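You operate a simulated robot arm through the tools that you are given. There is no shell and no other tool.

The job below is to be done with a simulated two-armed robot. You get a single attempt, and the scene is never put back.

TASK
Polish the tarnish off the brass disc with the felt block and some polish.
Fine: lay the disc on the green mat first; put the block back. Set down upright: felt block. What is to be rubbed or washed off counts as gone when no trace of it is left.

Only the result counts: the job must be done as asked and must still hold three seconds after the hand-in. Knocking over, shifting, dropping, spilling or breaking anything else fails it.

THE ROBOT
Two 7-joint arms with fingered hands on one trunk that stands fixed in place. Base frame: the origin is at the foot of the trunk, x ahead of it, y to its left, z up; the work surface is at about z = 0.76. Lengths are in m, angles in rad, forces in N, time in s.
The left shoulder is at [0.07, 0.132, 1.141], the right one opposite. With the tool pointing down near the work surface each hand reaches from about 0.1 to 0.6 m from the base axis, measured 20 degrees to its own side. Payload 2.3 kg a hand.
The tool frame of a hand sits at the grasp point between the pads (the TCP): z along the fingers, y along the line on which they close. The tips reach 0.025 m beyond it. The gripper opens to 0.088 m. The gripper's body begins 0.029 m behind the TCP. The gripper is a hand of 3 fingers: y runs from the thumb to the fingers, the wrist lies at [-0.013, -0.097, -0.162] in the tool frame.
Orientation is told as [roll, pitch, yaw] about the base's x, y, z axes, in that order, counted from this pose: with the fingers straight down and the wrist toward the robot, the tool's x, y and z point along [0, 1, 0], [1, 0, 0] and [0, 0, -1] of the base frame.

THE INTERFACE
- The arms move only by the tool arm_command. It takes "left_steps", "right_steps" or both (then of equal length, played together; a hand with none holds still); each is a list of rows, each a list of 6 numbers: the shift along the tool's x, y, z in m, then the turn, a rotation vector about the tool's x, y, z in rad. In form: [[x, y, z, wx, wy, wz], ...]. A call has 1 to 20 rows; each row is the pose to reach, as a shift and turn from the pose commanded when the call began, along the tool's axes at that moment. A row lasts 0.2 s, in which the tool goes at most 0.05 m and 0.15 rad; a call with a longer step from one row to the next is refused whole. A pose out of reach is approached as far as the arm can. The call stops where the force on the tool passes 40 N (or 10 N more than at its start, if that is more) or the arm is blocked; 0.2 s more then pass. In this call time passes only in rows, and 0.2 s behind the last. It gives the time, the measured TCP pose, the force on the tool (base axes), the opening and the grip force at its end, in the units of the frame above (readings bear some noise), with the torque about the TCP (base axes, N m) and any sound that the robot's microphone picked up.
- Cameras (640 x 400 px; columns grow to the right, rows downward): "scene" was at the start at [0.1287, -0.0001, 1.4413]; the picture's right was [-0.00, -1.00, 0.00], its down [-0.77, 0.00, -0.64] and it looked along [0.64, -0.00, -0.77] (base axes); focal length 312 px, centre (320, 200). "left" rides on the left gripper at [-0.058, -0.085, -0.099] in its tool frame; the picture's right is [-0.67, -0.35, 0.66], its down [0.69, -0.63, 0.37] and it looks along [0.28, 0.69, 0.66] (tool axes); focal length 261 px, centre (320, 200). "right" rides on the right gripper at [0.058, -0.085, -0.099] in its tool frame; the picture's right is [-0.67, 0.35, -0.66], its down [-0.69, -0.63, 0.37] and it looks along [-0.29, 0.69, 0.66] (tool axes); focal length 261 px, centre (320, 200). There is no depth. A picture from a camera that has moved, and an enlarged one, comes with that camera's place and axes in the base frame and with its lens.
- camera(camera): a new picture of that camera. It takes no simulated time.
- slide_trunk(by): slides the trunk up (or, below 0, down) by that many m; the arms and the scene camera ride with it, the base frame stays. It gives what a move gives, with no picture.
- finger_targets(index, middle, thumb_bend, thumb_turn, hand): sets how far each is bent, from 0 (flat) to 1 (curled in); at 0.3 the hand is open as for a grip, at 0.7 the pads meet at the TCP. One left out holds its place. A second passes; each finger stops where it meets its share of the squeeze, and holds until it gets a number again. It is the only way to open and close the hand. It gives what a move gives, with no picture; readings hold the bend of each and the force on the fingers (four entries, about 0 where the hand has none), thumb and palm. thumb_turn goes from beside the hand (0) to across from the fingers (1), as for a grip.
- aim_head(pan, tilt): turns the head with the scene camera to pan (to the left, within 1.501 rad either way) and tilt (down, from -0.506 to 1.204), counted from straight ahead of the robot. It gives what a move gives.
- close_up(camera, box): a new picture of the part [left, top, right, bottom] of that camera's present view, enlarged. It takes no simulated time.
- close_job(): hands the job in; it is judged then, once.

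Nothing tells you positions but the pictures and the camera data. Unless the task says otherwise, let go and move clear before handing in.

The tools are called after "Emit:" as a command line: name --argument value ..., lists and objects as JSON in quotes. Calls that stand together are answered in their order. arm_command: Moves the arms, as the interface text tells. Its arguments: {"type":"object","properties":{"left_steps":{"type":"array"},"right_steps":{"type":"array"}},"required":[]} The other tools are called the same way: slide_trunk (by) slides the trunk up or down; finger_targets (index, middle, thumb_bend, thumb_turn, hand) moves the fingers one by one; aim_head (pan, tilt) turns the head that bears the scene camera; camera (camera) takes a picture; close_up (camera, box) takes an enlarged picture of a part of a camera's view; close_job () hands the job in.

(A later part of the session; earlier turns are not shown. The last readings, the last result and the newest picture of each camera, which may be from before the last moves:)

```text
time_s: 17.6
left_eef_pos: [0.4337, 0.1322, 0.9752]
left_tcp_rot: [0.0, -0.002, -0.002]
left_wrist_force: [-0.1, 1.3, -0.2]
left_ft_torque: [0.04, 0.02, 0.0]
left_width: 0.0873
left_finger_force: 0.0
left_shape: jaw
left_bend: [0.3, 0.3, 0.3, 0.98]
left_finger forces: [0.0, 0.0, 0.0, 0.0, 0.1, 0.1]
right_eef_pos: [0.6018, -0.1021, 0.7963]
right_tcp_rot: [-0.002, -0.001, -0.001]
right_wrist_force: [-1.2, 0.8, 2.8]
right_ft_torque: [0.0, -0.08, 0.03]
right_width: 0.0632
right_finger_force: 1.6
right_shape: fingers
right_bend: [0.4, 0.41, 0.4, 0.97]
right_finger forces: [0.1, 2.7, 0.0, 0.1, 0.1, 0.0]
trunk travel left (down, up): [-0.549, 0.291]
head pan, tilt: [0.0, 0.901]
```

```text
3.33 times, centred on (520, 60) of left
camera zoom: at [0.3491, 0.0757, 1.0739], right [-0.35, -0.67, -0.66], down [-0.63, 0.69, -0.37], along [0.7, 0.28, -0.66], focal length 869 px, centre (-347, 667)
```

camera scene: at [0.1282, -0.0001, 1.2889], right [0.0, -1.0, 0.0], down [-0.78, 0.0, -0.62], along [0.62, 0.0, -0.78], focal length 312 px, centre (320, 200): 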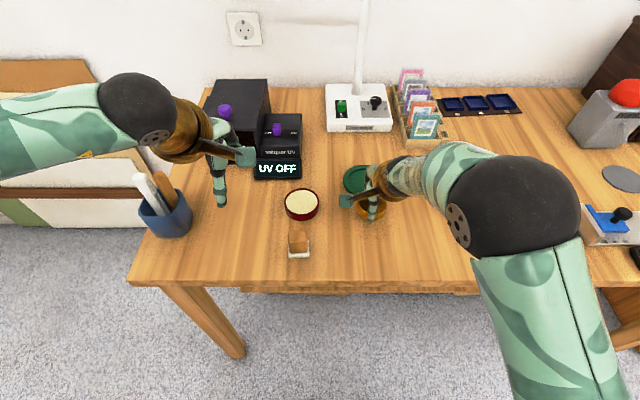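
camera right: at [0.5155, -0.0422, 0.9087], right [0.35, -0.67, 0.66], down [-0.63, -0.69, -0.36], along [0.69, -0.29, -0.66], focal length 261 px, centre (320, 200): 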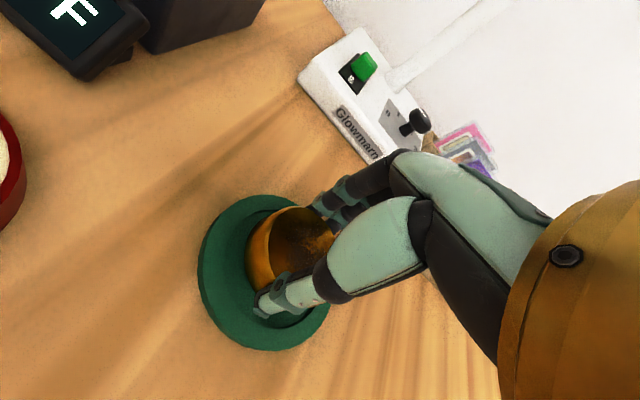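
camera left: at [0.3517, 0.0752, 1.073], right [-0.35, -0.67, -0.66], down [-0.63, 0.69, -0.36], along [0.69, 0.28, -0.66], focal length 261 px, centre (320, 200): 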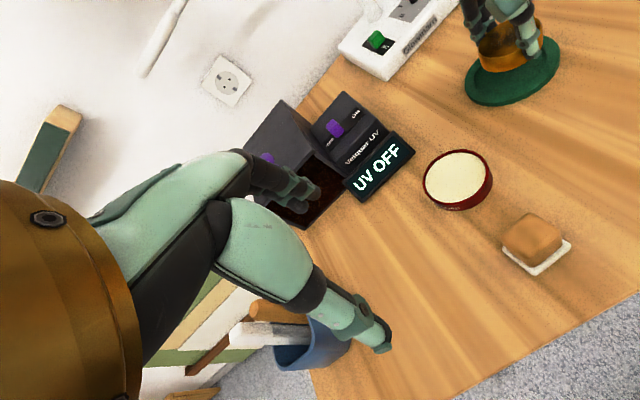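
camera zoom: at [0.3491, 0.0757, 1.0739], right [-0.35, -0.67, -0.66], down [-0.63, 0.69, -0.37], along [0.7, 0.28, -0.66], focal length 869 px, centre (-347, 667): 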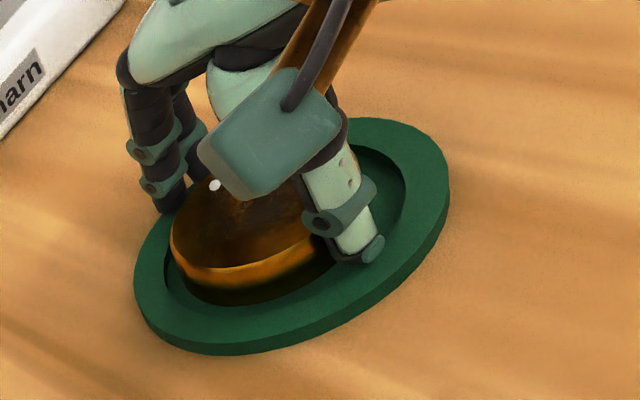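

The disc is down in the recess. I'll lift slowly straight up and then look.

Emit:
arm_command --right_steps '[[0, 0, -0.006, 0, 0, 0], [0, 0, -0.014, 0, 0, 0], [0, 0, -0.03, 0, 0, 0], [0, 0, -0.06, 0, 0, 0], [0, -0.02, -0.09, 0, 0, 0], [0.02, -0.06, -0.11, 0, 0, 0], [0.04, -0.1, -0.11, 0, 0, 0]]'

Emit:
close_up --camera "scene" --box '[260, 150, 420, 270]'

Emit:
camera --camera "left"

Emit:
camera --camera "right"

```text
time_s: 19.1
left_eef_pos: [0.4332, 0.1338, 0.9755]
left_tcp_rot: [0.0, -0.003, 0.001]
left_wrist_force: [0.2, -0.4, 0.2]
left_ft_torque: [0.01, 0.01, 0.01]
left_width: 0.0875
left_finger_force: 0.1
left_shape: jaw
left_bend: [0.3, 0.3, 0.3, 0.98]
left_finger forces: [0.0, 0.0, 0.0, 0.0, 0.0, 0.1]
right_eef_pos: [0.5003, -0.0611, 0.9064]
right_tcp_rot: [0.005, 0.0, -0.006]
right_wrist_force: [-0.7, -0.9, 0.5]
right_ft_torque: [-0.02, 0.01, 0.0]
right_width: 0.063
right_finger_force: 0.2
right_shape: fingers
right_bend: [0.4, 0.4, 0.4, 0.97]
right_finger forces: [0.0, 0.0, 0.0, 0.0, 0.0, 0.1]
trunk travel left (down, up): [-0.549, 0.291]
head pan, tilt: [0.0, 0.901]
```

```text
3.33 times, centred on (340, 210) of scene
camera zoom: at [0.1257, 0.0008, 1.2891], right [0.0, -1.0, 0.0], down [-0.78, 0.0, -0.62], along [0.62, 0.0, -0.78], focal length 1039 px, centre (253, 167)
```

zoom: 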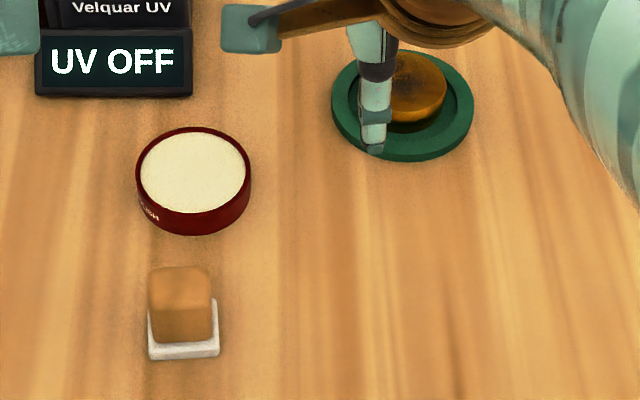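

```text
taken
camera left: at [0.349, 0.0763, 1.0739], right [-0.35, -0.67, -0.66], down [-0.63, 0.69, -0.37], along [0.7, 0.28, -0.66], focal length 261 px, centre (320, 200)
```

left: 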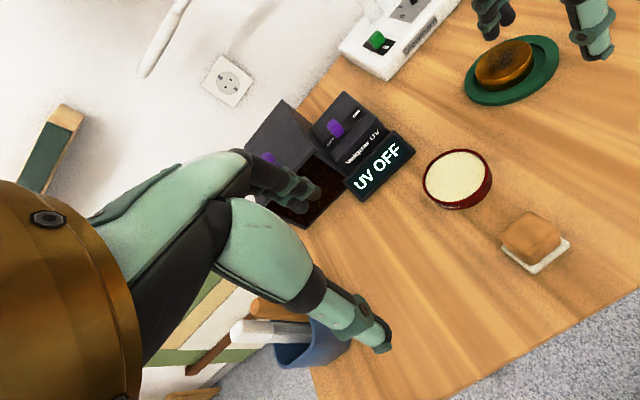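

```text
taken
camera right: at [0.4172, -0.0041, 1.0061], right [0.34, -0.67, 0.65], down [-0.63, -0.68, -0.37], along [0.69, -0.29, -0.66], focal length 261 px, centre (320, 200)
```

right: 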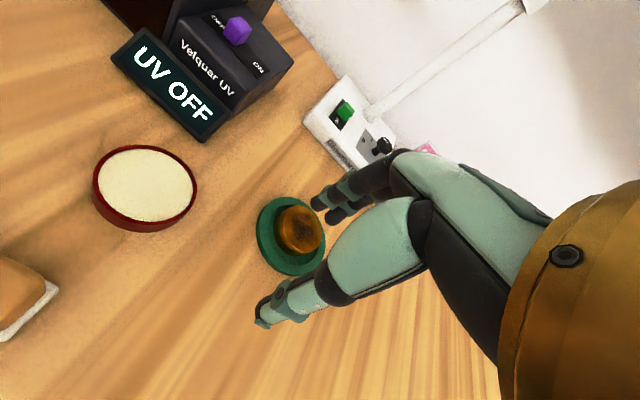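

The disc is sitting in the mat's recess. Next is the felt block, which I measure at about (0.4255, 0.040) with its top near z 0.799. I'll open the hand and move above it.

Emit:
finger_targets --hand "right" --index 0.3 --middle 0.3 --thumb_bend 0.3

Emit:
arm_command --right_steps '[[0.025, -0.018, 0, 0, 0, 0], [0.05, -0.037, 0, 0, 0, 0], [0.075, -0.056, 0, 0, 0, 0], [0.101, -0.0748, 0, 0, 0, 0], [0.101, -0.0748, 0.025, 0, 0, 0], [0.101, -0.0748, 0.05, 0, 0, 0]]'

Emit:
camera --camera "right"

Emit:
camera --camera "left"

Emit:
close_up --camera "scene" --box '[230, 150, 410, 280]'

```text
time_s: 20.1
left_eef_pos: [0.4347, 0.1319, 0.9756]
left_tcp_rot: [0.001, 0.0, 0.0]
left_wrist_force: [0.2, 0.2, -0.2]
left_ft_torque: [0.04, 0.02, 0.0]
left_width: 0.0873
left_finger_force: 0.1
left_shape: jaw
left_bend: [0.3, 0.3, 0.3, 0.98]
left_finger forces: [0.0, 0.0, 0.0, 0.0, 0.1, 0.0]
right_eef_pos: [0.5014, -0.0608, 0.9069]
right_tcp_rot: [0.004, 0.0, -0.003]
right_wrist_force: [-0.4, 0.5, -0.1]
right_ft_torque: [-0.02, -0.01, -0.04]
right_width: 0.0842
right_finger_force: 0.1
right_shape: fingers
right_bend: [0.3, 0.3, 0.3, 0.97]
right_finger forces: [0.0, 0.1, 0.0, 0.0, 0.0, 0.0]
trunk travel left (down, up): [-0.549, 0.291]
head pan, tilt: [0.0, 0.901]
```

```text
time_s: 21.6
left_eef_pos: [0.4356, 0.1325, 0.9742]
left_tcp_rot: [-0.001, 0.001, 0.0]
left_wrist_force: [-0.1, 0.2, 0.4]
left_ft_torque: [0.0, 0.04, 0.0]
left_width: 0.0878
left_finger_force: 0.1
left_shape: jaw
left_bend: [0.3, 0.3, 0.3, 0.98]
left_finger forces: [0.0, 0.0, 0.1, 0.1, 0.1, 0.0]
right_eef_pos: [0.4336, 0.0356, 0.8688]
right_tcp_rot: [0.047, -0.008, -0.029]
right_wrist_force: [0.0, -0.3, 0.0]
right_ft_torque: [0.03, 0.03, 0.02]
right_width: 0.0846
right_finger_force: 0.0
right_shape: fingers
right_bend: [0.3, 0.3, 0.3, 0.97]
right_finger forces: [0.0, 0.0, 0.0, 0.0, 0.0, 0.1]
trunk travel left (down, up): [-0.549, 0.291]
head pan, tilt: [0.0, 0.901]
```

```text
taken
camera right: at [0.3503, 0.0918, 0.9695], right [0.32, -0.71, 0.63], down [-0.65, -0.65, -0.4], along [0.69, -0.27, -0.67], focal length 261 px, centre (320, 200)
```

right: 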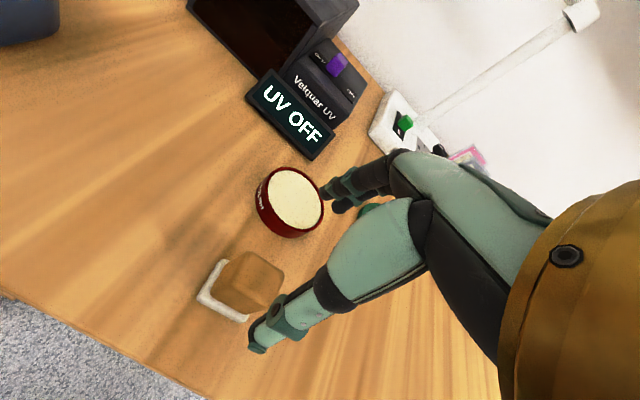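

```text
taken
camera left: at [0.3511, 0.0753, 1.0732], right [-0.35, -0.67, -0.66], down [-0.63, 0.69, -0.36], along [0.69, 0.28, -0.66], focal length 261 px, centre (320, 200)
```

left: 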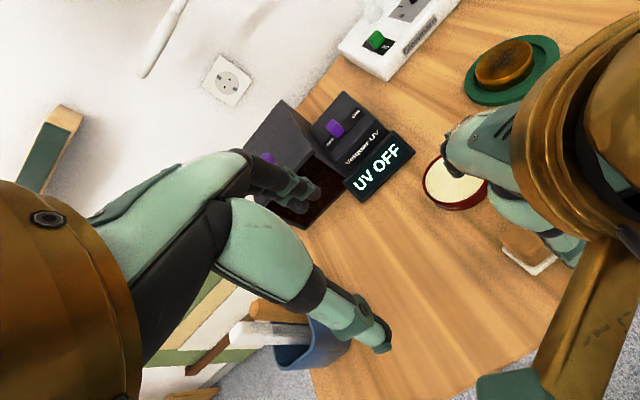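

```text
3.08 times, centred on (320, 215) of scene
camera zoom: at [0.1282, -0.0003, 1.2889], right [0.0, -1.0, 0.0], down [-0.78, 0.0, -0.62], along [0.62, 0.0, -0.78], focal length 959 px, centre (320, 154)
```

zoom: 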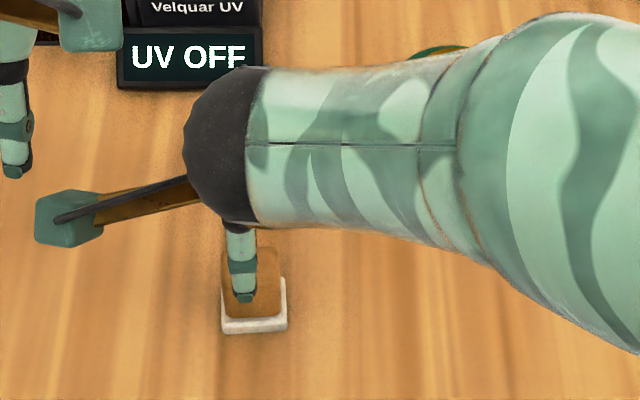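

The right hand is close under the left one and its pose is lagging a bit. I'll move the left hand up and out of the way while the right settles.

Emit:
arm_command --left_steps '[[0.0, 0, -0.03, 0, 0, 0], [0.015, 0, -0.06, 0, 0, 0], [0.03, 0, -0.09, 0, 0, 0], [0.045, 0, -0.12, 0, 0, 0], [0.06, 0, -0.13, 0, 0, 0]]'

Emit:
camera --camera "scene"

Emit:
camera --camera "left"

Emit:
camera --camera "right"

```text
time_s: 22.8
left_eef_pos: [0.4357, 0.1937, 1.105]
left_tcp_rot: [-0.001, 0.0, -0.001]
left_wrist_force: [-0.5, 0.1, -0.7]
left_ft_torque: [-0.02, -0.01, 0.06]
left_width: 0.0876
left_finger_force: 0.0
left_shape: jaw
left_bend: [0.3, 0.3, 0.3, 0.98]
left_finger forces: [0.0, 0.0, 0.0, 0.1, 0.1, 0.1]
right_eef_pos: [0.4322, 0.0355, 0.8647]
right_tcp_rot: [0.042, 0.005, -0.033]
right_wrist_force: [-1.4, -0.3, 0.8]
right_ft_torque: [0.01, -0.02, 0.01]
right_width: 0.0846
right_finger_force: 0.1
right_shape: fingers
right_bend: [0.3, 0.3, 0.3, 0.97]
right_finger forces: [0.0, 0.0, 0.0, 0.0, 0.0, 0.1]
trunk travel left (down, up): [-0.549, 0.291]
head pan, tilt: [0.0, 0.901]
```

```text
taken
camera scene: at [0.1272, 0.0008, 1.289], right [0.0, -1.0, 0.0], down [-0.78, 0.0, -0.62], along [0.62, 0.0, -0.78], focal length 312 px, centre (320, 200)
```

scene: 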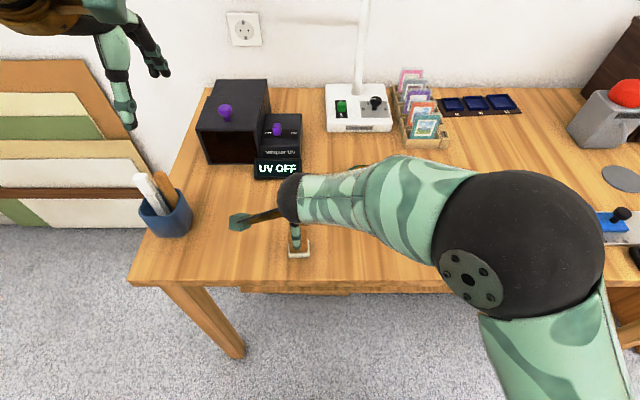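

```text
taken
camera left: at [0.3513, 0.1376, 1.203], right [-0.35, -0.67, -0.65], down [-0.63, 0.69, -0.37], along [0.69, 0.28, -0.66], focal length 261 px, centre (320, 200)
```

left: 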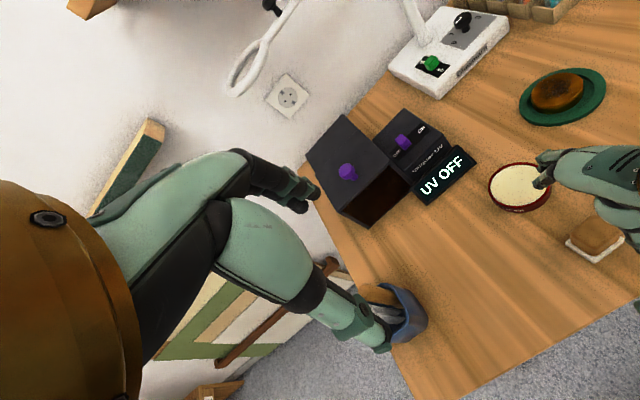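

```text
taken
camera right: at [0.3505, 0.0914, 0.9658], right [0.33, -0.71, 0.63], down [-0.65, -0.65, -0.39], along [0.68, -0.28, -0.67], focal length 261 px, centre (320, 200)
```

right: 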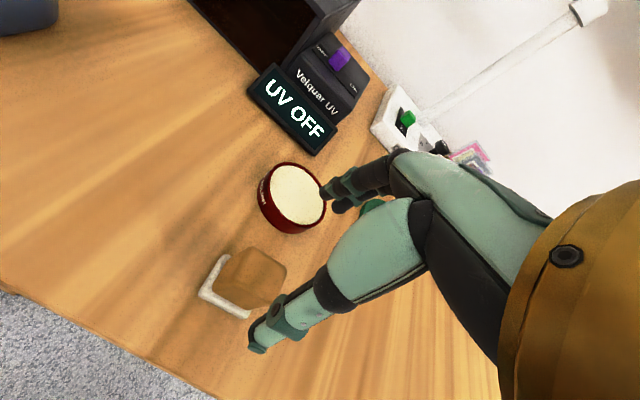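

The right hand is about 4° and 8 mm off its target, likely a joint limit with the shoulder this low. I'll raise the trunk again for this pickup.

Emit:
slide_trunk --by 0.15

Emit:
arm_command --right_steps '[[0, 0, 0.03, 0, 0, 0], [0, 0, 0.06, 0, 0, 0], [0, 0, 0.09, 0, 0, 0], [0, 0, 0.12, 0, 0, 0], [0, 0, 0.15, 0, 0, 0], [0, 0, 0.15, 0, 0, 0]]'

Emit:
camera --camera "right"

Emit:
camera --camera "scene"

```text
time_s: 24.5
left_eef_pos: [0.436, 0.1938, 1.2556]
left_tcp_rot: [0.001, 0.001, 0.0]
left_wrist_force: [-0.1, -0.6, -0.3]
left_ft_torque: [0.02, -0.01, -0.01]
left_width: 0.0875
left_finger_force: 0.1
left_shape: jaw
left_bend: [0.3, 0.3, 0.3, 0.98]
left_finger forces: [0.1, 0.0, 0.0, 0.1, 0.0, 0.0]
right_eef_pos: [0.4323, 0.0358, 1.0155]
right_tcp_rot: [0.043, -0.002, -0.031]
right_wrist_force: [0.8, -0.4, -0.1]
right_ft_torque: [0.0, -0.01, 0.01]
right_width: 0.0846
right_finger_force: 0.0
right_shape: fingers
right_bend: [0.3, 0.3, 0.3, 0.97]
right_finger forces: [0.1, 0.0, 0.0, 0.1, 0.1, 0.0]
trunk travel left (down, up): [-0.699, 0.141]
head pan, tilt: [0.0, 0.901]
```

```text
time_s: 25.9
left_eef_pos: [0.4346, 0.1934, 1.2537]
left_tcp_rot: [0.0, 0.0, -0.001]
left_wrist_force: [-0.1, 0.1, 0.2]
left_ft_torque: [0.02, -0.03, 0.01]
left_width: 0.0876
left_finger_force: 0.0
left_shape: jaw
left_bend: [0.3, 0.3, 0.3, 0.98]
left_finger forces: [0.1, 0.1, 0.0, 0.0, 0.0, 0.0]
right_eef_pos: [0.4243, 0.0419, 0.8559]
right_tcp_rot: [-0.003, 0.0, -0.001]
right_wrist_force: [0.3, -0.8, -1.0]
right_ft_torque: [-0.03, -0.01, 0.02]
right_width: 0.0845
right_finger_force: 0.1
right_shape: fingers
right_bend: [0.3, 0.3, 0.3, 0.97]
right_finger forces: [0.0, 0.0, 0.1, 0.0, 0.0, 0.0]
trunk travel left (down, up): [-0.699, 0.141]
head pan, tilt: [0.0, 0.901]
```

```text
taken
camera right: at [0.3404, 0.0997, 0.9556], right [0.35, -0.67, 0.66], down [-0.63, -0.69, -0.37], along [0.69, -0.29, -0.66], focal length 261 px, centre (320, 200)
```

right: 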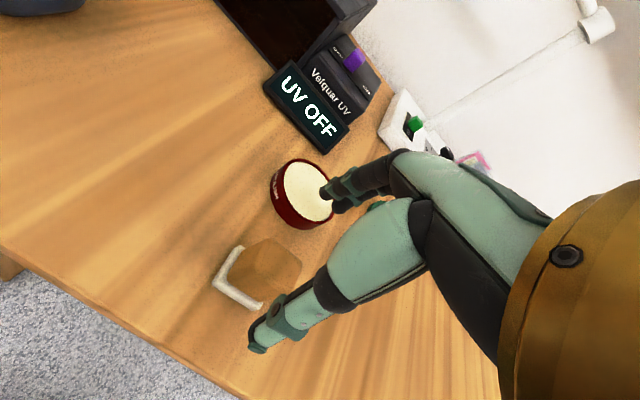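

```text
taken
camera scene: at [0.1267, 0.0002, 1.439], right [0.0, -1.0, 0.0], down [-0.78, 0.0, -0.62], along [0.62, 0.0, -0.78], focal length 312 px, centre (320, 200)
```

scene: 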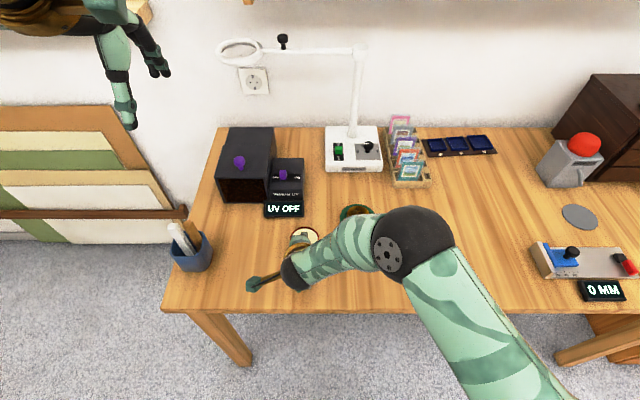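

The pose is accurate again. I'll check the block's alignment from the hand camera.

Emit:
close_up --camera "right" --box '[190, 200, 350, 370]'

Emit:
close_up --camera "left" --box '[500, 60, 640, 260]'

```text
2.35 times, centred on (270, 285) of right
camera zoom: at [0.3404, 0.0997, 0.9556], right [0.35, -0.67, 0.66], down [-0.63, -0.69, -0.37], along [0.69, -0.29, -0.66], focal length 613 px, centre (438, 0)
```

zoom: 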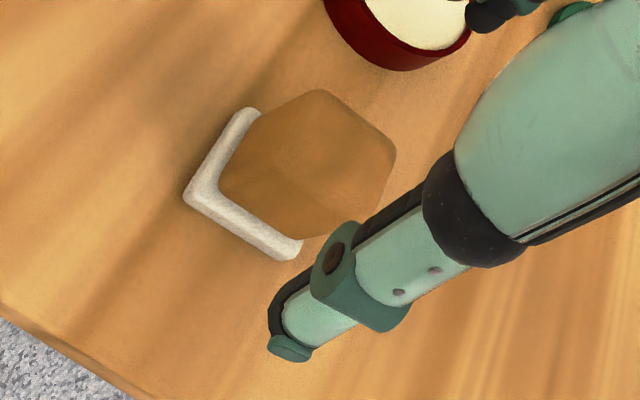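

```text
2.00 times, centred on (570, 160) of left
camera zoom: at [0.3509, 0.1368, 1.3529], right [-0.35, -0.67, -0.66], down [-0.63, 0.69, -0.37], along [0.69, 0.28, -0.66], focal length 521 px, centre (-180, 280)
```

zoom: 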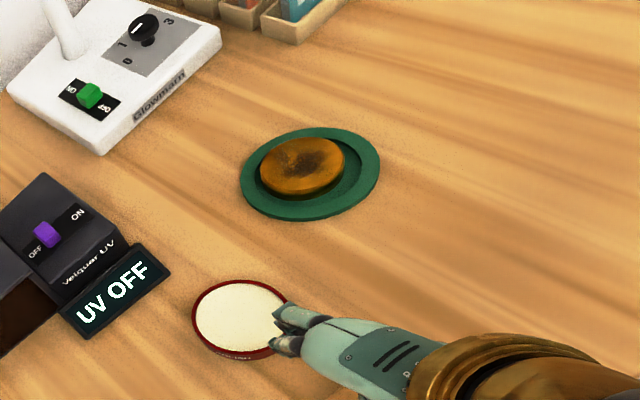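

Block centre comes out at about (0.425, 0.038), turned about 4°. The tin is close beyond the fingers, so I'll narrow the opening before descending and turn the hand 0.07 rad to match.

Emit:
finger_targets --hand "right" --index 0.41 --middle 0.41 --thumb_bend 0.41

Emit:
arm_command --right_steps '[[-0.001, -0.001, 0.0, 0, 0, -0.07], [-0.001, -0.001, 0.015, 0, 0, -0.07], [-0.001, -0.001, 0.03, 0, 0, -0.07]]'

Emit:
close_up --camera "right" --box '[190, 140, 390, 370]'

Emit:
close_up --camera "scene" --box '[240, 200, 360, 320]'

```text
time_s: 26.9
left_eef_pos: [0.4364, 0.1928, 1.2533]
left_tcp_rot: [0.001, 0.001, 0.001]
left_wrist_force: [0.0, 0.4, 0.4]
left_ft_torque: [-0.01, -0.03, 0.01]
left_width: 0.0876
left_finger_force: 0.0
left_shape: jaw
left_bend: [0.3, 0.3, 0.3, 0.98]
left_finger forces: [0.0, 0.1, 0.1, 0.0, 0.0, 0.0]
right_eef_pos: [0.4243, 0.0424, 0.8562]
right_tcp_rot: [0.001, 0.001, 0.002]
right_wrist_force: [0.1, -0.5, -0.6]
right_ft_torque: [-0.03, 0.01, 0.02]
right_width: 0.0619
right_finger_force: 0.1
right_shape: fingers
right_bend: [0.41, 0.41, 0.41, 0.97]
right_finger forces: [0.0, 0.1, 0.0, 0.0, 0.0, 0.0]
trunk travel left (down, up): [-0.699, 0.141]
head pan, tilt: [0.0, 0.901]
```

```text
time_s: 27.7
left_eef_pos: [0.4354, 0.1931, 1.2538]
left_tcp_rot: [0.0, 0.0, 0.001]
left_wrist_force: [0.0, 0.8, -1.1]
left_ft_torque: [-0.02, 0.01, 0.03]
left_width: 0.0875
left_finger_force: 0.1
left_shape: jaw
left_bend: [0.3, 0.3, 0.3, 0.98]
left_finger forces: [0.0, 0.0, 0.1, 0.0, 0.0, 0.1]
right_eef_pos: [0.4232, 0.0402, 0.8258]
right_tcp_rot: [0.001, -0.001, 0.071]
right_wrist_force: [1.0, 0.2, 0.9]
right_ft_torque: [0.02, -0.03, 0.03]
right_width: 0.0621
right_finger_force: 0.1
right_shape: fingers
right_bend: [0.41, 0.41, 0.41, 0.97]
right_finger forces: [0.0, 0.1, 0.0, 0.0, 0.1, 0.1]
trunk travel left (down, up): [-0.699, 0.141]
head pan, tilt: [0.0, 0.901]
```

```text
1.74 times, centred on (290, 255) of right
camera zoom: at [0.3362, 0.0921, 0.9258], right [0.39, -0.64, 0.66], down [-0.58, -0.73, -0.37], along [0.71, -0.24, -0.66], focal length 453 px, centre (372, 104)
```

zoom: 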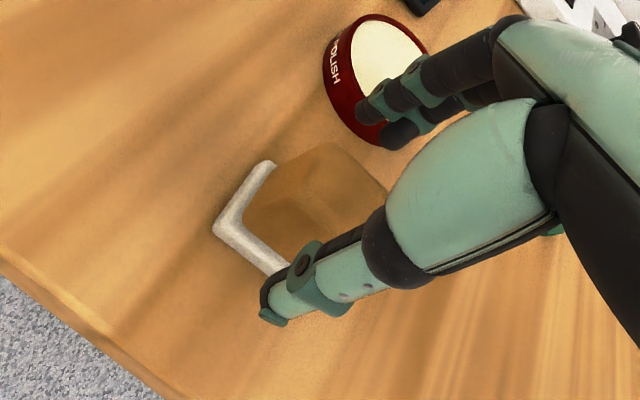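

```text
3.33 times, centred on (300, 260) of scene
camera zoom: at [0.1275, 0.0001, 1.439], right [0.0, -1.0, 0.0], down [-0.78, 0.0, -0.62], along [0.62, 0.0, -0.78], focal length 1039 px, centre (387, 0)
```

zoom: 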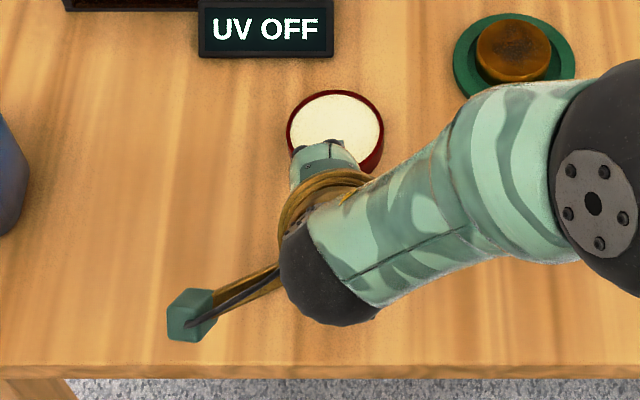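

Aligned. I'll lower to about z 0.798 and grip the handle.

Emit:
arm_command --right_steps '[[-0.001, 0.001, 0.014, 0, 0, 0], [-0.002, 0.001, 0.027, 0, 0, 0]]'

Emit:
close_up --camera "right" --box '[190, 140, 390, 370]'

```text
time_s: 28.3
left_eef_pos: [0.4356, 0.1933, 1.2538]
left_tcp_rot: [-0.002, 0.002, 0.002]
left_wrist_force: [-0.1, 0.1, 0.0]
left_ft_torque: [0.01, 0.02, 0.0]
left_width: 0.0877
left_finger_force: 0.1
left_shape: jaw
left_bend: [0.3, 0.3, 0.3, 0.98]
left_finger forces: [0.1, 0.0, 0.0, 0.1, 0.0, 0.0]
right_eef_pos: [0.4245, 0.0389, 0.7981]
right_tcp_rot: [0.0, 0.0, 0.071]
right_wrist_force: [0.2, -0.9, 0.0]
right_ft_torque: [0.0, -0.01, 0.0]
right_width: 0.0619
right_finger_force: 0.0
right_shape: fingers
right_bend: [0.41, 0.41, 0.41, 0.97]
right_finger forces: [0.0, 0.0, 0.0, 0.0, 0.0, 0.1]
trunk travel left (down, up): [-0.699, 0.141]
head pan, tilt: [0.0, 0.901]
```

```text
1.74 times, centred on (290, 255) of right
camera zoom: at [0.3372, 0.0903, 0.8972], right [0.39, -0.64, 0.66], down [-0.58, -0.73, -0.37], along [0.71, -0.24, -0.66], focal length 453 px, centre (372, 104)
```

zoom: 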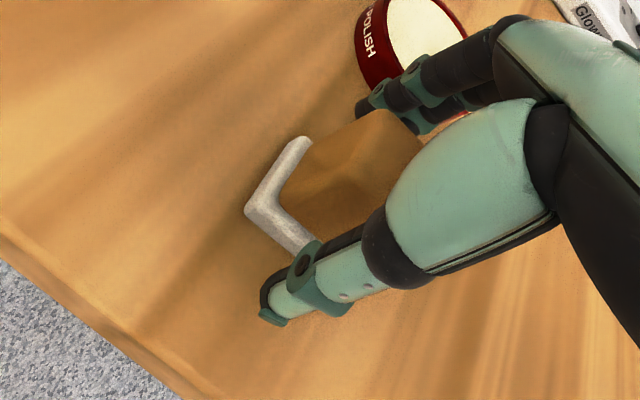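

Emit:
finger_targets --hand "right" --index 0.5 --middle 0.5 --thumb_bend 0.5

Emit:
close_up --camera "right" --box '[190, 140, 390, 370]'

```text
time_s: 29.3
left_eef_pos: [0.4357, 0.1925, 1.2537]
left_tcp_rot: [-0.001, 0.0, -0.001]
left_wrist_force: [1.2, 0.9, 0.1]
left_ft_torque: [0.01, -0.02, 0.0]
left_width: 0.0879
left_finger_force: 0.1
left_shape: jaw
left_bend: [0.3, 0.3, 0.3, 0.98]
left_finger forces: [0.0, 0.0, 0.0, 0.0, 0.1, 0.0]
right_eef_pos: [0.4241, 0.0394, 0.7977]
right_tcp_rot: [0.0, 0.0, 0.07]
right_wrist_force: [-0.9, 0.5, 0.0]
right_ft_torque: [0.01, -0.04, 0.0]
right_width: 0.042
right_finger_force: 0.1
right_shape: fingers
right_bend: [0.5, 0.5, 0.5, 0.97]
right_finger forces: [0.0, 0.1, 0.0, 0.0, 0.0, 0.1]
trunk travel left (down, up): [-0.699, 0.141]
head pan, tilt: [0.0, 0.901]
```

```text
1.74 times, centred on (290, 255) of right
camera zoom: at [0.3371, 0.0904, 0.8975], right [0.39, -0.64, 0.66], down [-0.58, -0.73, -0.37], along [0.71, -0.24, -0.66], focal length 453 px, centre (372, 104)
```

zoom: 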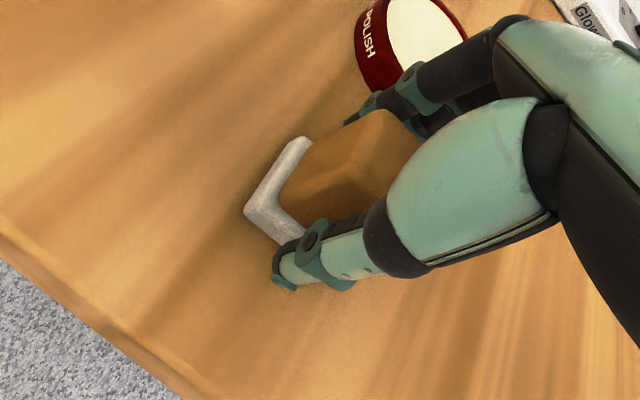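

Emit:
finger_targets --hand "right" --index 0.7 --middle 0.7 --thumb_bend 0.7

Emit:
close_up --camera "right" --box '[190, 140, 390, 370]'

```text
time_s: 30.3
left_eef_pos: [0.4344, 0.1935, 1.2554]
left_tcp_rot: [0.0, 0.001, 0.0]
left_wrist_force: [-0.4, 0.1, -0.1]
left_ft_torque: [0.03, -0.01, 0.05]
left_width: 0.0877
left_finger_force: 0.1
left_shape: jaw
left_bend: [0.3, 0.3, 0.3, 0.98]
left_finger forces: [0.0, 0.0, 0.0, 0.1, 0.1, 0.1]
right_eef_pos: [0.424, 0.0394, 0.7995]
right_tcp_rot: [0.001, 0.0, 0.071]
right_wrist_force: [2.7, -0.1, 5.9]
right_ft_torque: [-0.04, -0.25, -0.01]
right_width: 0.0213
right_finger_force: 12.9
right_shape: fingers
right_bend: [0.61, 0.64, 0.59, 0.97]
right_finger forces: [5.3, 11.9, 0.1, 0.0, 9.2, 0.1]
trunk travel left (down, up): [-0.699, 0.141]
head pan, tilt: [0.0, 0.901]
```

```text
1.74 times, centred on (290, 255) of right
camera zoom: at [0.3371, 0.0904, 0.8978], right [0.39, -0.64, 0.66], down [-0.58, -0.73, -0.37], along [0.71, -0.24, -0.66], focal length 453 px, centre (372, 104)
```

zoom: 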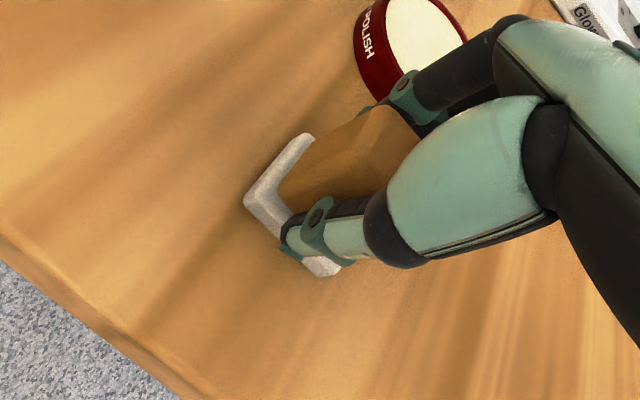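

The grip reads about 13 N and the block may have tilted slightly. I'll lift a little and inspect it.

Emit:
arm_command --right_steps '[[0, 0, -0.015, 0, 0, 0], [0, 0, -0.035, 0, 0, 0], [0, 0, -0.06, 0, 0, 0], [0, 0, -0.08, 0, 0, 0]]'

Emit:
close_up --camera "right" --box '[190, 140, 390, 370]'

Emit:
camera --camera "left"

Emit:
camera --camera "scene"

```text
time_s: 31.3
left_eef_pos: [0.4354, 0.1926, 1.2542]
left_tcp_rot: [0.0, -0.001, -0.001]
left_wrist_force: [0.2, -0.5, -0.2]
left_ft_torque: [0.01, -0.01, -0.01]
left_width: 0.0873
left_finger_force: 0.1
left_shape: jaw
left_bend: [0.3, 0.3, 0.3, 0.98]
left_finger forces: [0.1, 0.0, 0.0, 0.1, 0.0, 0.0]
right_eef_pos: [0.4218, 0.0379, 0.8786]
right_tcp_rot: [-0.001, 0.001, 0.069]
right_wrist_force: [0.5, -0.2, -0.5]
right_ft_torque: [-0.01, 0.04, 0.02]
right_width: 0.021
right_finger_force: 9.9
right_shape: fingers
right_bend: [0.61, 0.64, 0.59, 0.96]
right_finger forces: [5.2, 4.2, 0.0, 0.0, 9.6, 0.1]
trunk travel left (down, up): [-0.699, 0.141]
head pan, tilt: [0.0, 0.901]
```

```text
1.74 times, centred on (290, 255) of right
camera zoom: at [0.3342, 0.0896, 0.9784], right [0.39, -0.64, 0.66], down [-0.58, -0.73, -0.37], along [0.71, -0.24, -0.66], focal length 453 px, centre (372, 104)
```

zoom: 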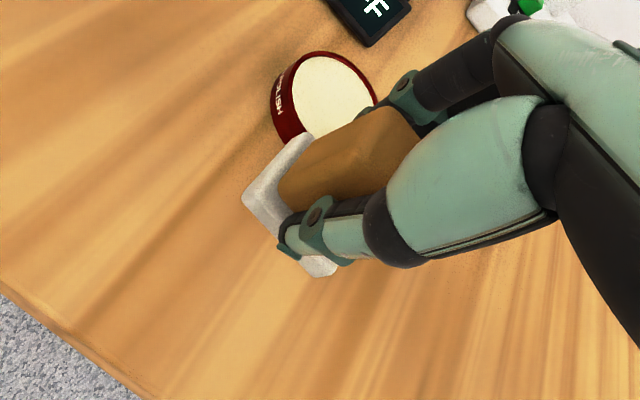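

```text
taken
camera left: at [0.3509, 0.1366, 1.3529], right [-0.35, -0.67, -0.66], down [-0.63, 0.69, -0.37], along [0.69, 0.28, -0.66], focal length 261 px, centre (320, 200)
```

left: 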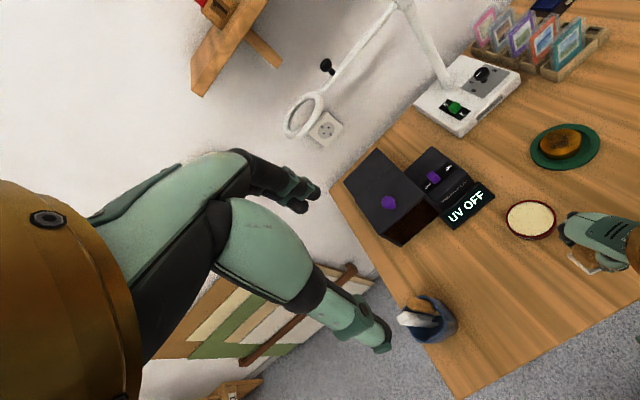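

```text
taken
camera scene: at [0.1267, 0.0001, 1.439], right [0.0, -1.0, 0.0], down [-0.78, 0.0, -0.62], along [0.62, 0.0, -0.78], focal length 312 px, centre (320, 200)
```

scene: 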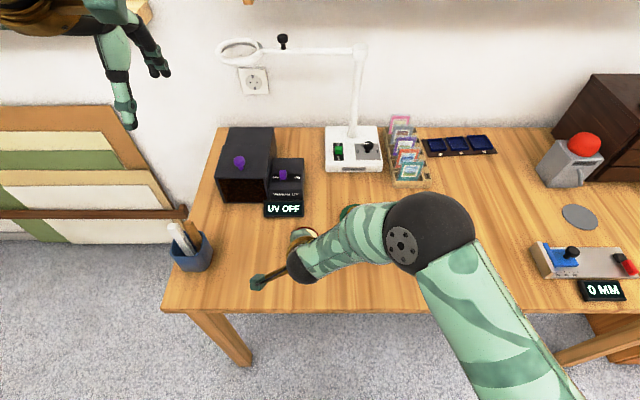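

The block is off the table and held. I'll get sharper views to judge any tilt in the hand.

Emit:
close_up --camera "right" --box '[250, 190, 350, 300]'

Emit:
close_up --camera "left" --box '[500, 180, 640, 300]'

Emit:
close_up --camera "scene" --box '[240, 210, 340, 300]'

```text
3.64 times, centred on (300, 245) of right
camera zoom: at [0.3342, 0.0896, 0.9784], right [0.39, -0.64, 0.66], down [-0.58, -0.73, -0.37], along [0.71, -0.24, -0.66], focal length 948 px, centre (393, 36)
```

zoom: 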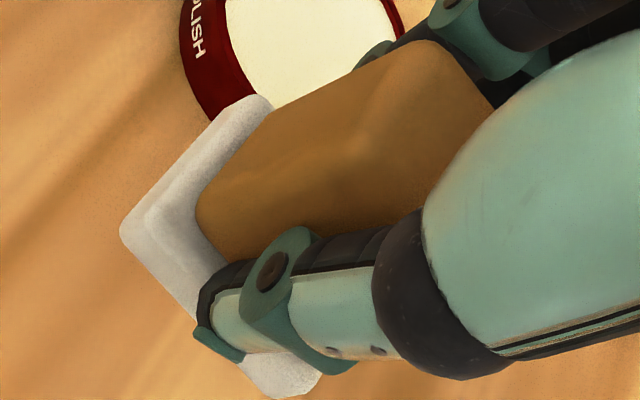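

```text
3.33 times, centred on (570, 240) of left
camera zoom: at [0.3509, 0.1366, 1.3529], right [-0.35, -0.67, -0.66], down [-0.63, 0.69, -0.37], along [0.69, 0.28, -0.66], focal length 869 px, centre (-513, 67)
```

zoom: 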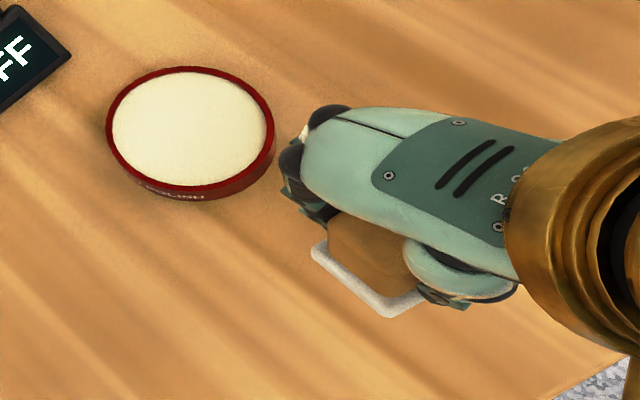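

```text
4.44 times, centred on (290, 255) of scene
camera zoom: at [0.1267, 0.0001, 1.439], right [0.0, -1.0, 0.0], down [-0.78, 0.0, -0.62], along [0.62, 0.0, -0.78], focal length 1385 px, centre (453, -44)
```

zoom: 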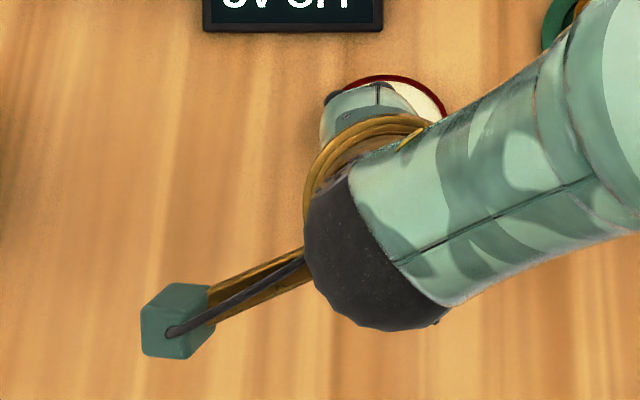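

The block is held squarely, centred in the hand, with the felt about 37 mm below the TCP. I'll now carry it over the polish tin, whose centre is about (0.527, 0.038).

Emit:
arm_command --right_steps '[[-0.0018, 0.026, 0, 0, 0, 0], [-0.0037, 0.052, 0, 0, 0, 0], [-0.0055, 0.078, 0, 0, 0, 0], [-0.0073, 0.104, 0, 0, 0, 0], [-0.0073, 0.104, 0.02, 0, 0, 0], [-0.0073, 0.104, 0.03, 0, 0, 0]]'

Emit:
camera --camera "right"

Emit:
close_up --camera "left" --box '[480, 140, 620, 280]'

Emit:
close_up --camera "scene" --box '[240, 180, 360, 280]'

```text
time_s: 32.7
left_eef_pos: [0.4356, 0.1936, 1.2542]
left_tcp_rot: [-0.001, -0.002, 0.0]
left_wrist_force: [0.5, 0.7, 0.4]
left_ft_torque: [-0.01, 0.02, 0.03]
left_width: 0.0874
left_finger_force: 0.0
left_shape: jaw
left_bend: [0.3, 0.3, 0.3, 0.98]
left_finger forces: [0.0, 0.0, 0.0, 0.0, 0.0, 0.0]
right_eef_pos: [0.5314, 0.0366, 0.8495]
right_tcp_rot: [0.0, -0.001, 0.072]
right_wrist_force: [0.5, 0.3, 0.1]
right_ft_torque: [0.01, -0.03, -0.02]
right_width: 0.0209
right_finger_force: 9.6
right_shape: fingers
right_bend: [0.61, 0.65, 0.59, 0.96]
right_finger forces: [5.2, 4.0, 0.1, 0.0, 9.4, 0.0]
trunk travel left (down, up): [-0.699, 0.141]
head pan, tilt: [0.0, 0.901]
```

```text
taken
camera right: at [0.4429, 0.0888, 0.9481], right [0.39, -0.64, 0.66], down [-0.58, -0.73, -0.37], along [0.71, -0.24, -0.66], focal length 261 px, centre (320, 200)
```

right: 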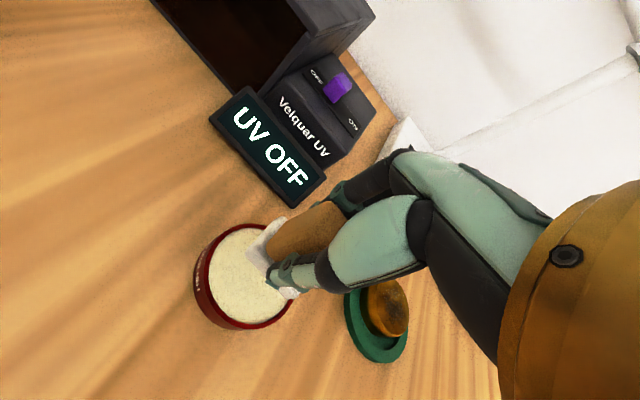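

```text
2.86 times, centred on (550, 210) of left
camera zoom: at [0.3516, 0.1366, 1.3527], right [-0.35, -0.67, -0.66], down [-0.63, 0.69, -0.37], along [0.69, 0.28, -0.66], focal length 745 px, centre (-337, 171)
```

zoom: 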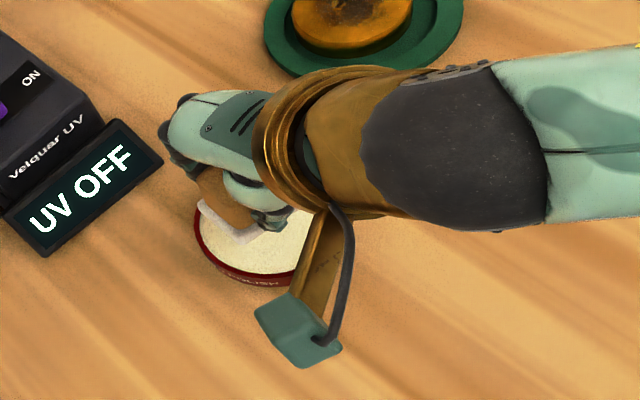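

```text
4.00 times, centred on (300, 230) of scene
camera zoom: at [0.1274, 0.0001, 1.439], right [0.0, -1.0, 0.0], down [-0.78, 0.0, -0.62], along [0.62, 0.0, -0.78], focal length 1247 px, centre (400, 80)
```

zoom: 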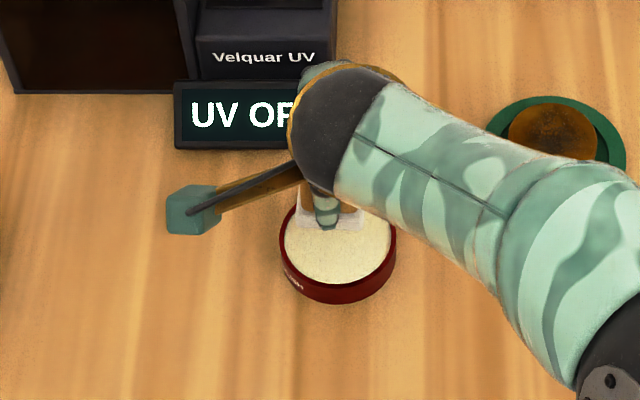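

I need a small correction of about -5 mm in x and -3 mm in y to centre over the tin. Then I'll lower toward the polish.

Emit:
arm_command --right_steps '[[-0.003, -0.005, 0.005, 0, 0, 0], [-0.003, -0.005, 0.016, 0, 0, 0], [-0.003, -0.005, 0.024, 0, 0, 0]]'

Emit:
close_up --camera "right" --box '[180, 180, 380, 340]'

Emit:
close_up --camera "scene" --box '[240, 180, 360, 280]'

```text
time_s: 33.5
left_eef_pos: [0.4364, 0.1939, 1.2534]
left_tcp_rot: [0.002, -0.002, 0.001]
left_wrist_force: [0.3, -0.5, -0.8]
left_ft_torque: [-0.01, -0.03, 0.0]
left_width: 0.0873
left_finger_force: 0.1
left_shape: jaw
left_bend: [0.3, 0.3, 0.3, 0.98]
left_finger forces: [0.0, 0.0, 0.1, 0.0, 0.0, 0.0]
right_eef_pos: [0.5247, 0.0353, 0.8234]
right_tcp_rot: [0.0, 0.001, 0.07]
right_wrist_force: [-0.1, -1.0, -1.1]
right_ft_torque: [0.0, 0.01, 0.01]
right_width: 0.0212
right_finger_force: 9.0
right_shape: fingers
right_bend: [0.61, 0.65, 0.59, 0.96]
right_finger forces: [5.2, 4.0, 0.0, 0.0, 9.7, 0.1]
trunk travel left (down, up): [-0.699, 0.141]
head pan, tilt: [0.0, 0.901]
```

```text
2.50 times, centred on (280, 260) of right
camera zoom: at [0.4374, 0.0867, 0.9226], right [0.39, -0.64, 0.66], down [-0.58, -0.73, -0.37], along [0.71, -0.24, -0.66], focal length 652 px, centre (420, 50)
```

zoom: 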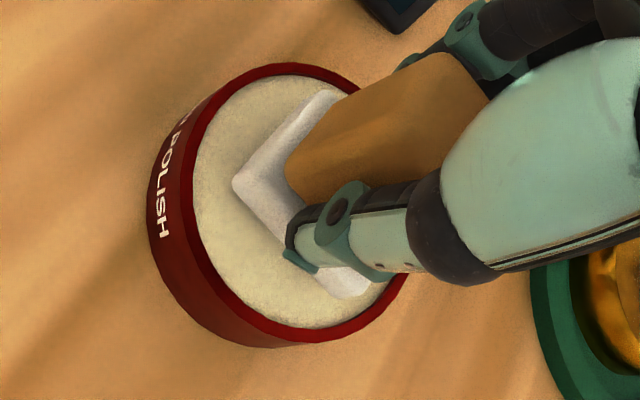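

```text
4.00 times, centred on (300, 230) of scene
camera zoom: at [0.1274, 0.0002, 1.439], right [0.0, -1.0, 0.0], down [-0.78, 0.0, -0.62], along [0.62, 0.0, -0.78], focal length 1247 px, centre (400, 80)
```

zoom: 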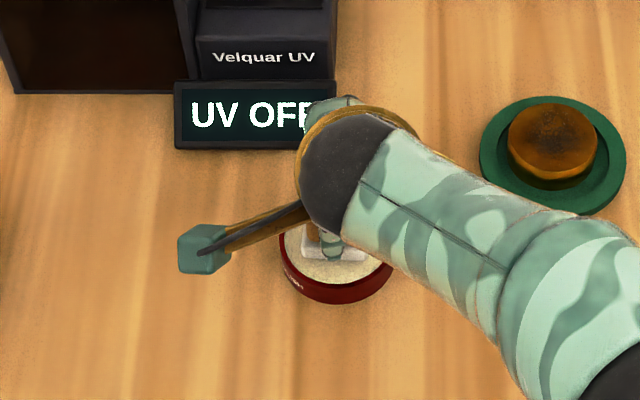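

Emit:
arm_command --right_steps '[[-0.002, 0.002, 0.003, 0, 0, 0], [-0.002, 0.002, 0.006, 0, 0, 0], [-0.002, 0.002, 0.008, 0, 0, 0]]'

Emit:
close_up --camera "right" --box '[180, 180, 380, 340]'

```text
time_s: 34.3
left_eef_pos: [0.4338, 0.1943, 1.2545]
left_tcp_rot: [-0.001, 0.0, 0.0]
left_wrist_force: [-0.7, -0.2, -0.4]
left_ft_torque: [-0.01, 0.0, 0.01]
left_width: 0.0875
left_finger_force: 0.2
left_shape: jaw
left_bend: [0.3, 0.3, 0.3, 0.98]
left_finger forces: [0.0, 0.0, 0.1, 0.0, 0.1, 0.0]
right_eef_pos: [0.5256, 0.0321, 0.8175]
right_tcp_rot: [-0.001, -0.005, 0.07]
right_wrist_force: [2.1, 1.0, 5.5]
right_ft_torque: [-0.06, -0.19, 0.01]
right_width: 0.0209
right_finger_force: 12.6
right_shape: fingers
right_bend: [0.62, 0.64, 0.59, 0.96]
right_finger forces: [5.1, 10.0, 0.0, 0.0, 9.8, 0.0]
trunk travel left (down, up): [-0.699, 0.141]
head pan, tilt: [0.0, 0.901]
```

```text
2.50 times, centred on (280, 260) of right
camera zoom: at [0.4382, 0.084, 0.9167], right [0.39, -0.64, 0.66], down [-0.58, -0.73, -0.37], along [0.71, -0.24, -0.66], focal length 652 px, centre (420, 50)
```

zoom: 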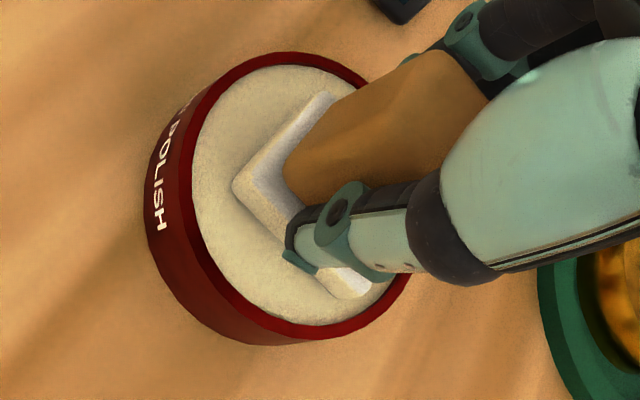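

The felt is touching the polish, pressing about 5 N. I'll press slightly more, hold, then lift straight up.

Emit:
arm_command --right_steps '[[0, 0, 0.0015, 0, 0, 0], [0, 0, 0.0015, 0, 0, 0], [0, 0, 0.0015, 0, 0, 0]]'

Emit:
arm_command --right_steps '[[0, 0, -0.006, 0, 0, 0], [0, 0, -0.02, 0, 0, 0], [0, 0, -0.045, 0, 0, 0], [0, 0, -0.075, 0, 0, 0]]'

Emit:
close_up --camera "right" --box '[180, 180, 380, 340]'

Emit:
close_up --camera "scene" --box '[240, 180, 400, 280]'

```text
time_s: 35.1
left_eef_pos: [0.4332, 0.1926, 1.2552]
left_tcp_rot: [-0.001, -0.001, 0.0]
left_wrist_force: [0.6, -0.4, -0.1]
left_ft_torque: [-0.02, 0.0, 0.05]
left_width: 0.0876
left_finger_force: 0.0
left_shape: jaw
left_bend: [0.3, 0.3, 0.3, 0.98]
left_finger forces: [0.1, 0.0, 0.0, 0.0, 0.0, 0.0]
right_eef_pos: [0.5244, 0.0318, 0.8176]
right_tcp_rot: [0.001, -0.005, 0.07]
right_wrist_force: [5.3, 0.8, 15.7]
right_ft_torque: [-0.1, -0.33, 0.06]
right_width: 0.0209
right_finger_force: 17.3
right_shape: fingers
right_bend: [0.62, 0.63, 0.6, 0.96]
right_finger forces: [6.9, 16.8, 0.1, 0.1, 9.8, 0.0]
trunk travel left (down, up): [-0.699, 0.141]
head pan, tilt: [0.0, 0.901]
```

```text
time_s: 36.1
left_eef_pos: [0.4344, 0.1934, 1.2532]
left_tcp_rot: [0.001, 0.0, -0.001]
left_wrist_force: [-0.3, 0.1, 0.5]
left_ft_torque: [-0.04, 0.0, -0.01]
left_width: 0.0875
left_finger_force: 0.0
left_shape: jaw
left_bend: [0.3, 0.3, 0.3, 0.98]
left_finger forces: [0.1, 0.0, 0.0, 0.0, 0.0, 0.1]
right_eef_pos: [0.5248, 0.0348, 0.8881]
right_tcp_rot: [0.003, -0.001, 0.067]
right_wrist_force: [0.4, 0.3, -0.1]
right_ft_torque: [0.03, 0.0, 0.02]
right_width: 0.0207
right_finger_force: 9.9
right_shape: fingers
right_bend: [0.62, 0.65, 0.6, 0.96]
right_finger forces: [5.7, 4.1, 0.0, 0.1, 10.0, 0.0]
trunk travel left (down, up): [-0.699, 0.141]
head pan, tilt: [0.0, 0.901]
```

```text
2.50 times, centred on (280, 260) of right
camera zoom: at [0.4385, 0.0855, 0.9876], right [0.39, -0.64, 0.66], down [-0.58, -0.73, -0.37], along [0.71, -0.24, -0.66], focal length 652 px, centre (420, 50)
```

zoom: 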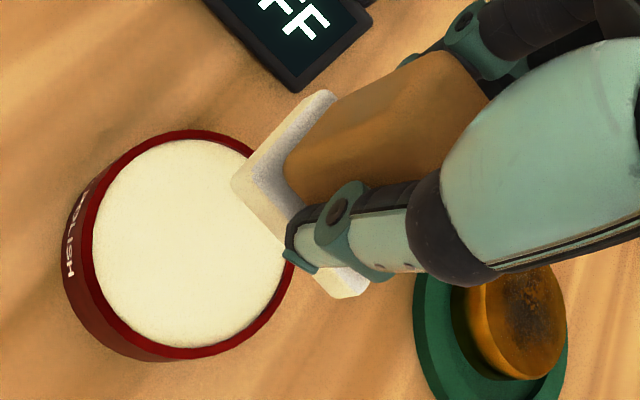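

```text
4.00 times, centred on (320, 230) of scene
camera zoom: at [0.1268, 0.0004, 1.439], right [0.0, -1.0, 0.0], down [-0.78, 0.0, -0.62], along [0.62, 0.0, -0.78], focal length 1247 px, centre (320, 80)
```

zoom: 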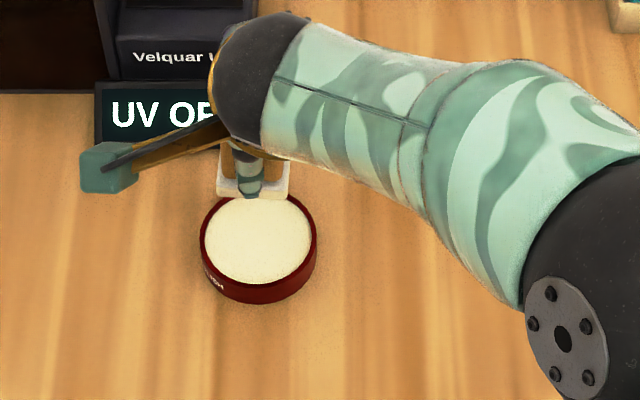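

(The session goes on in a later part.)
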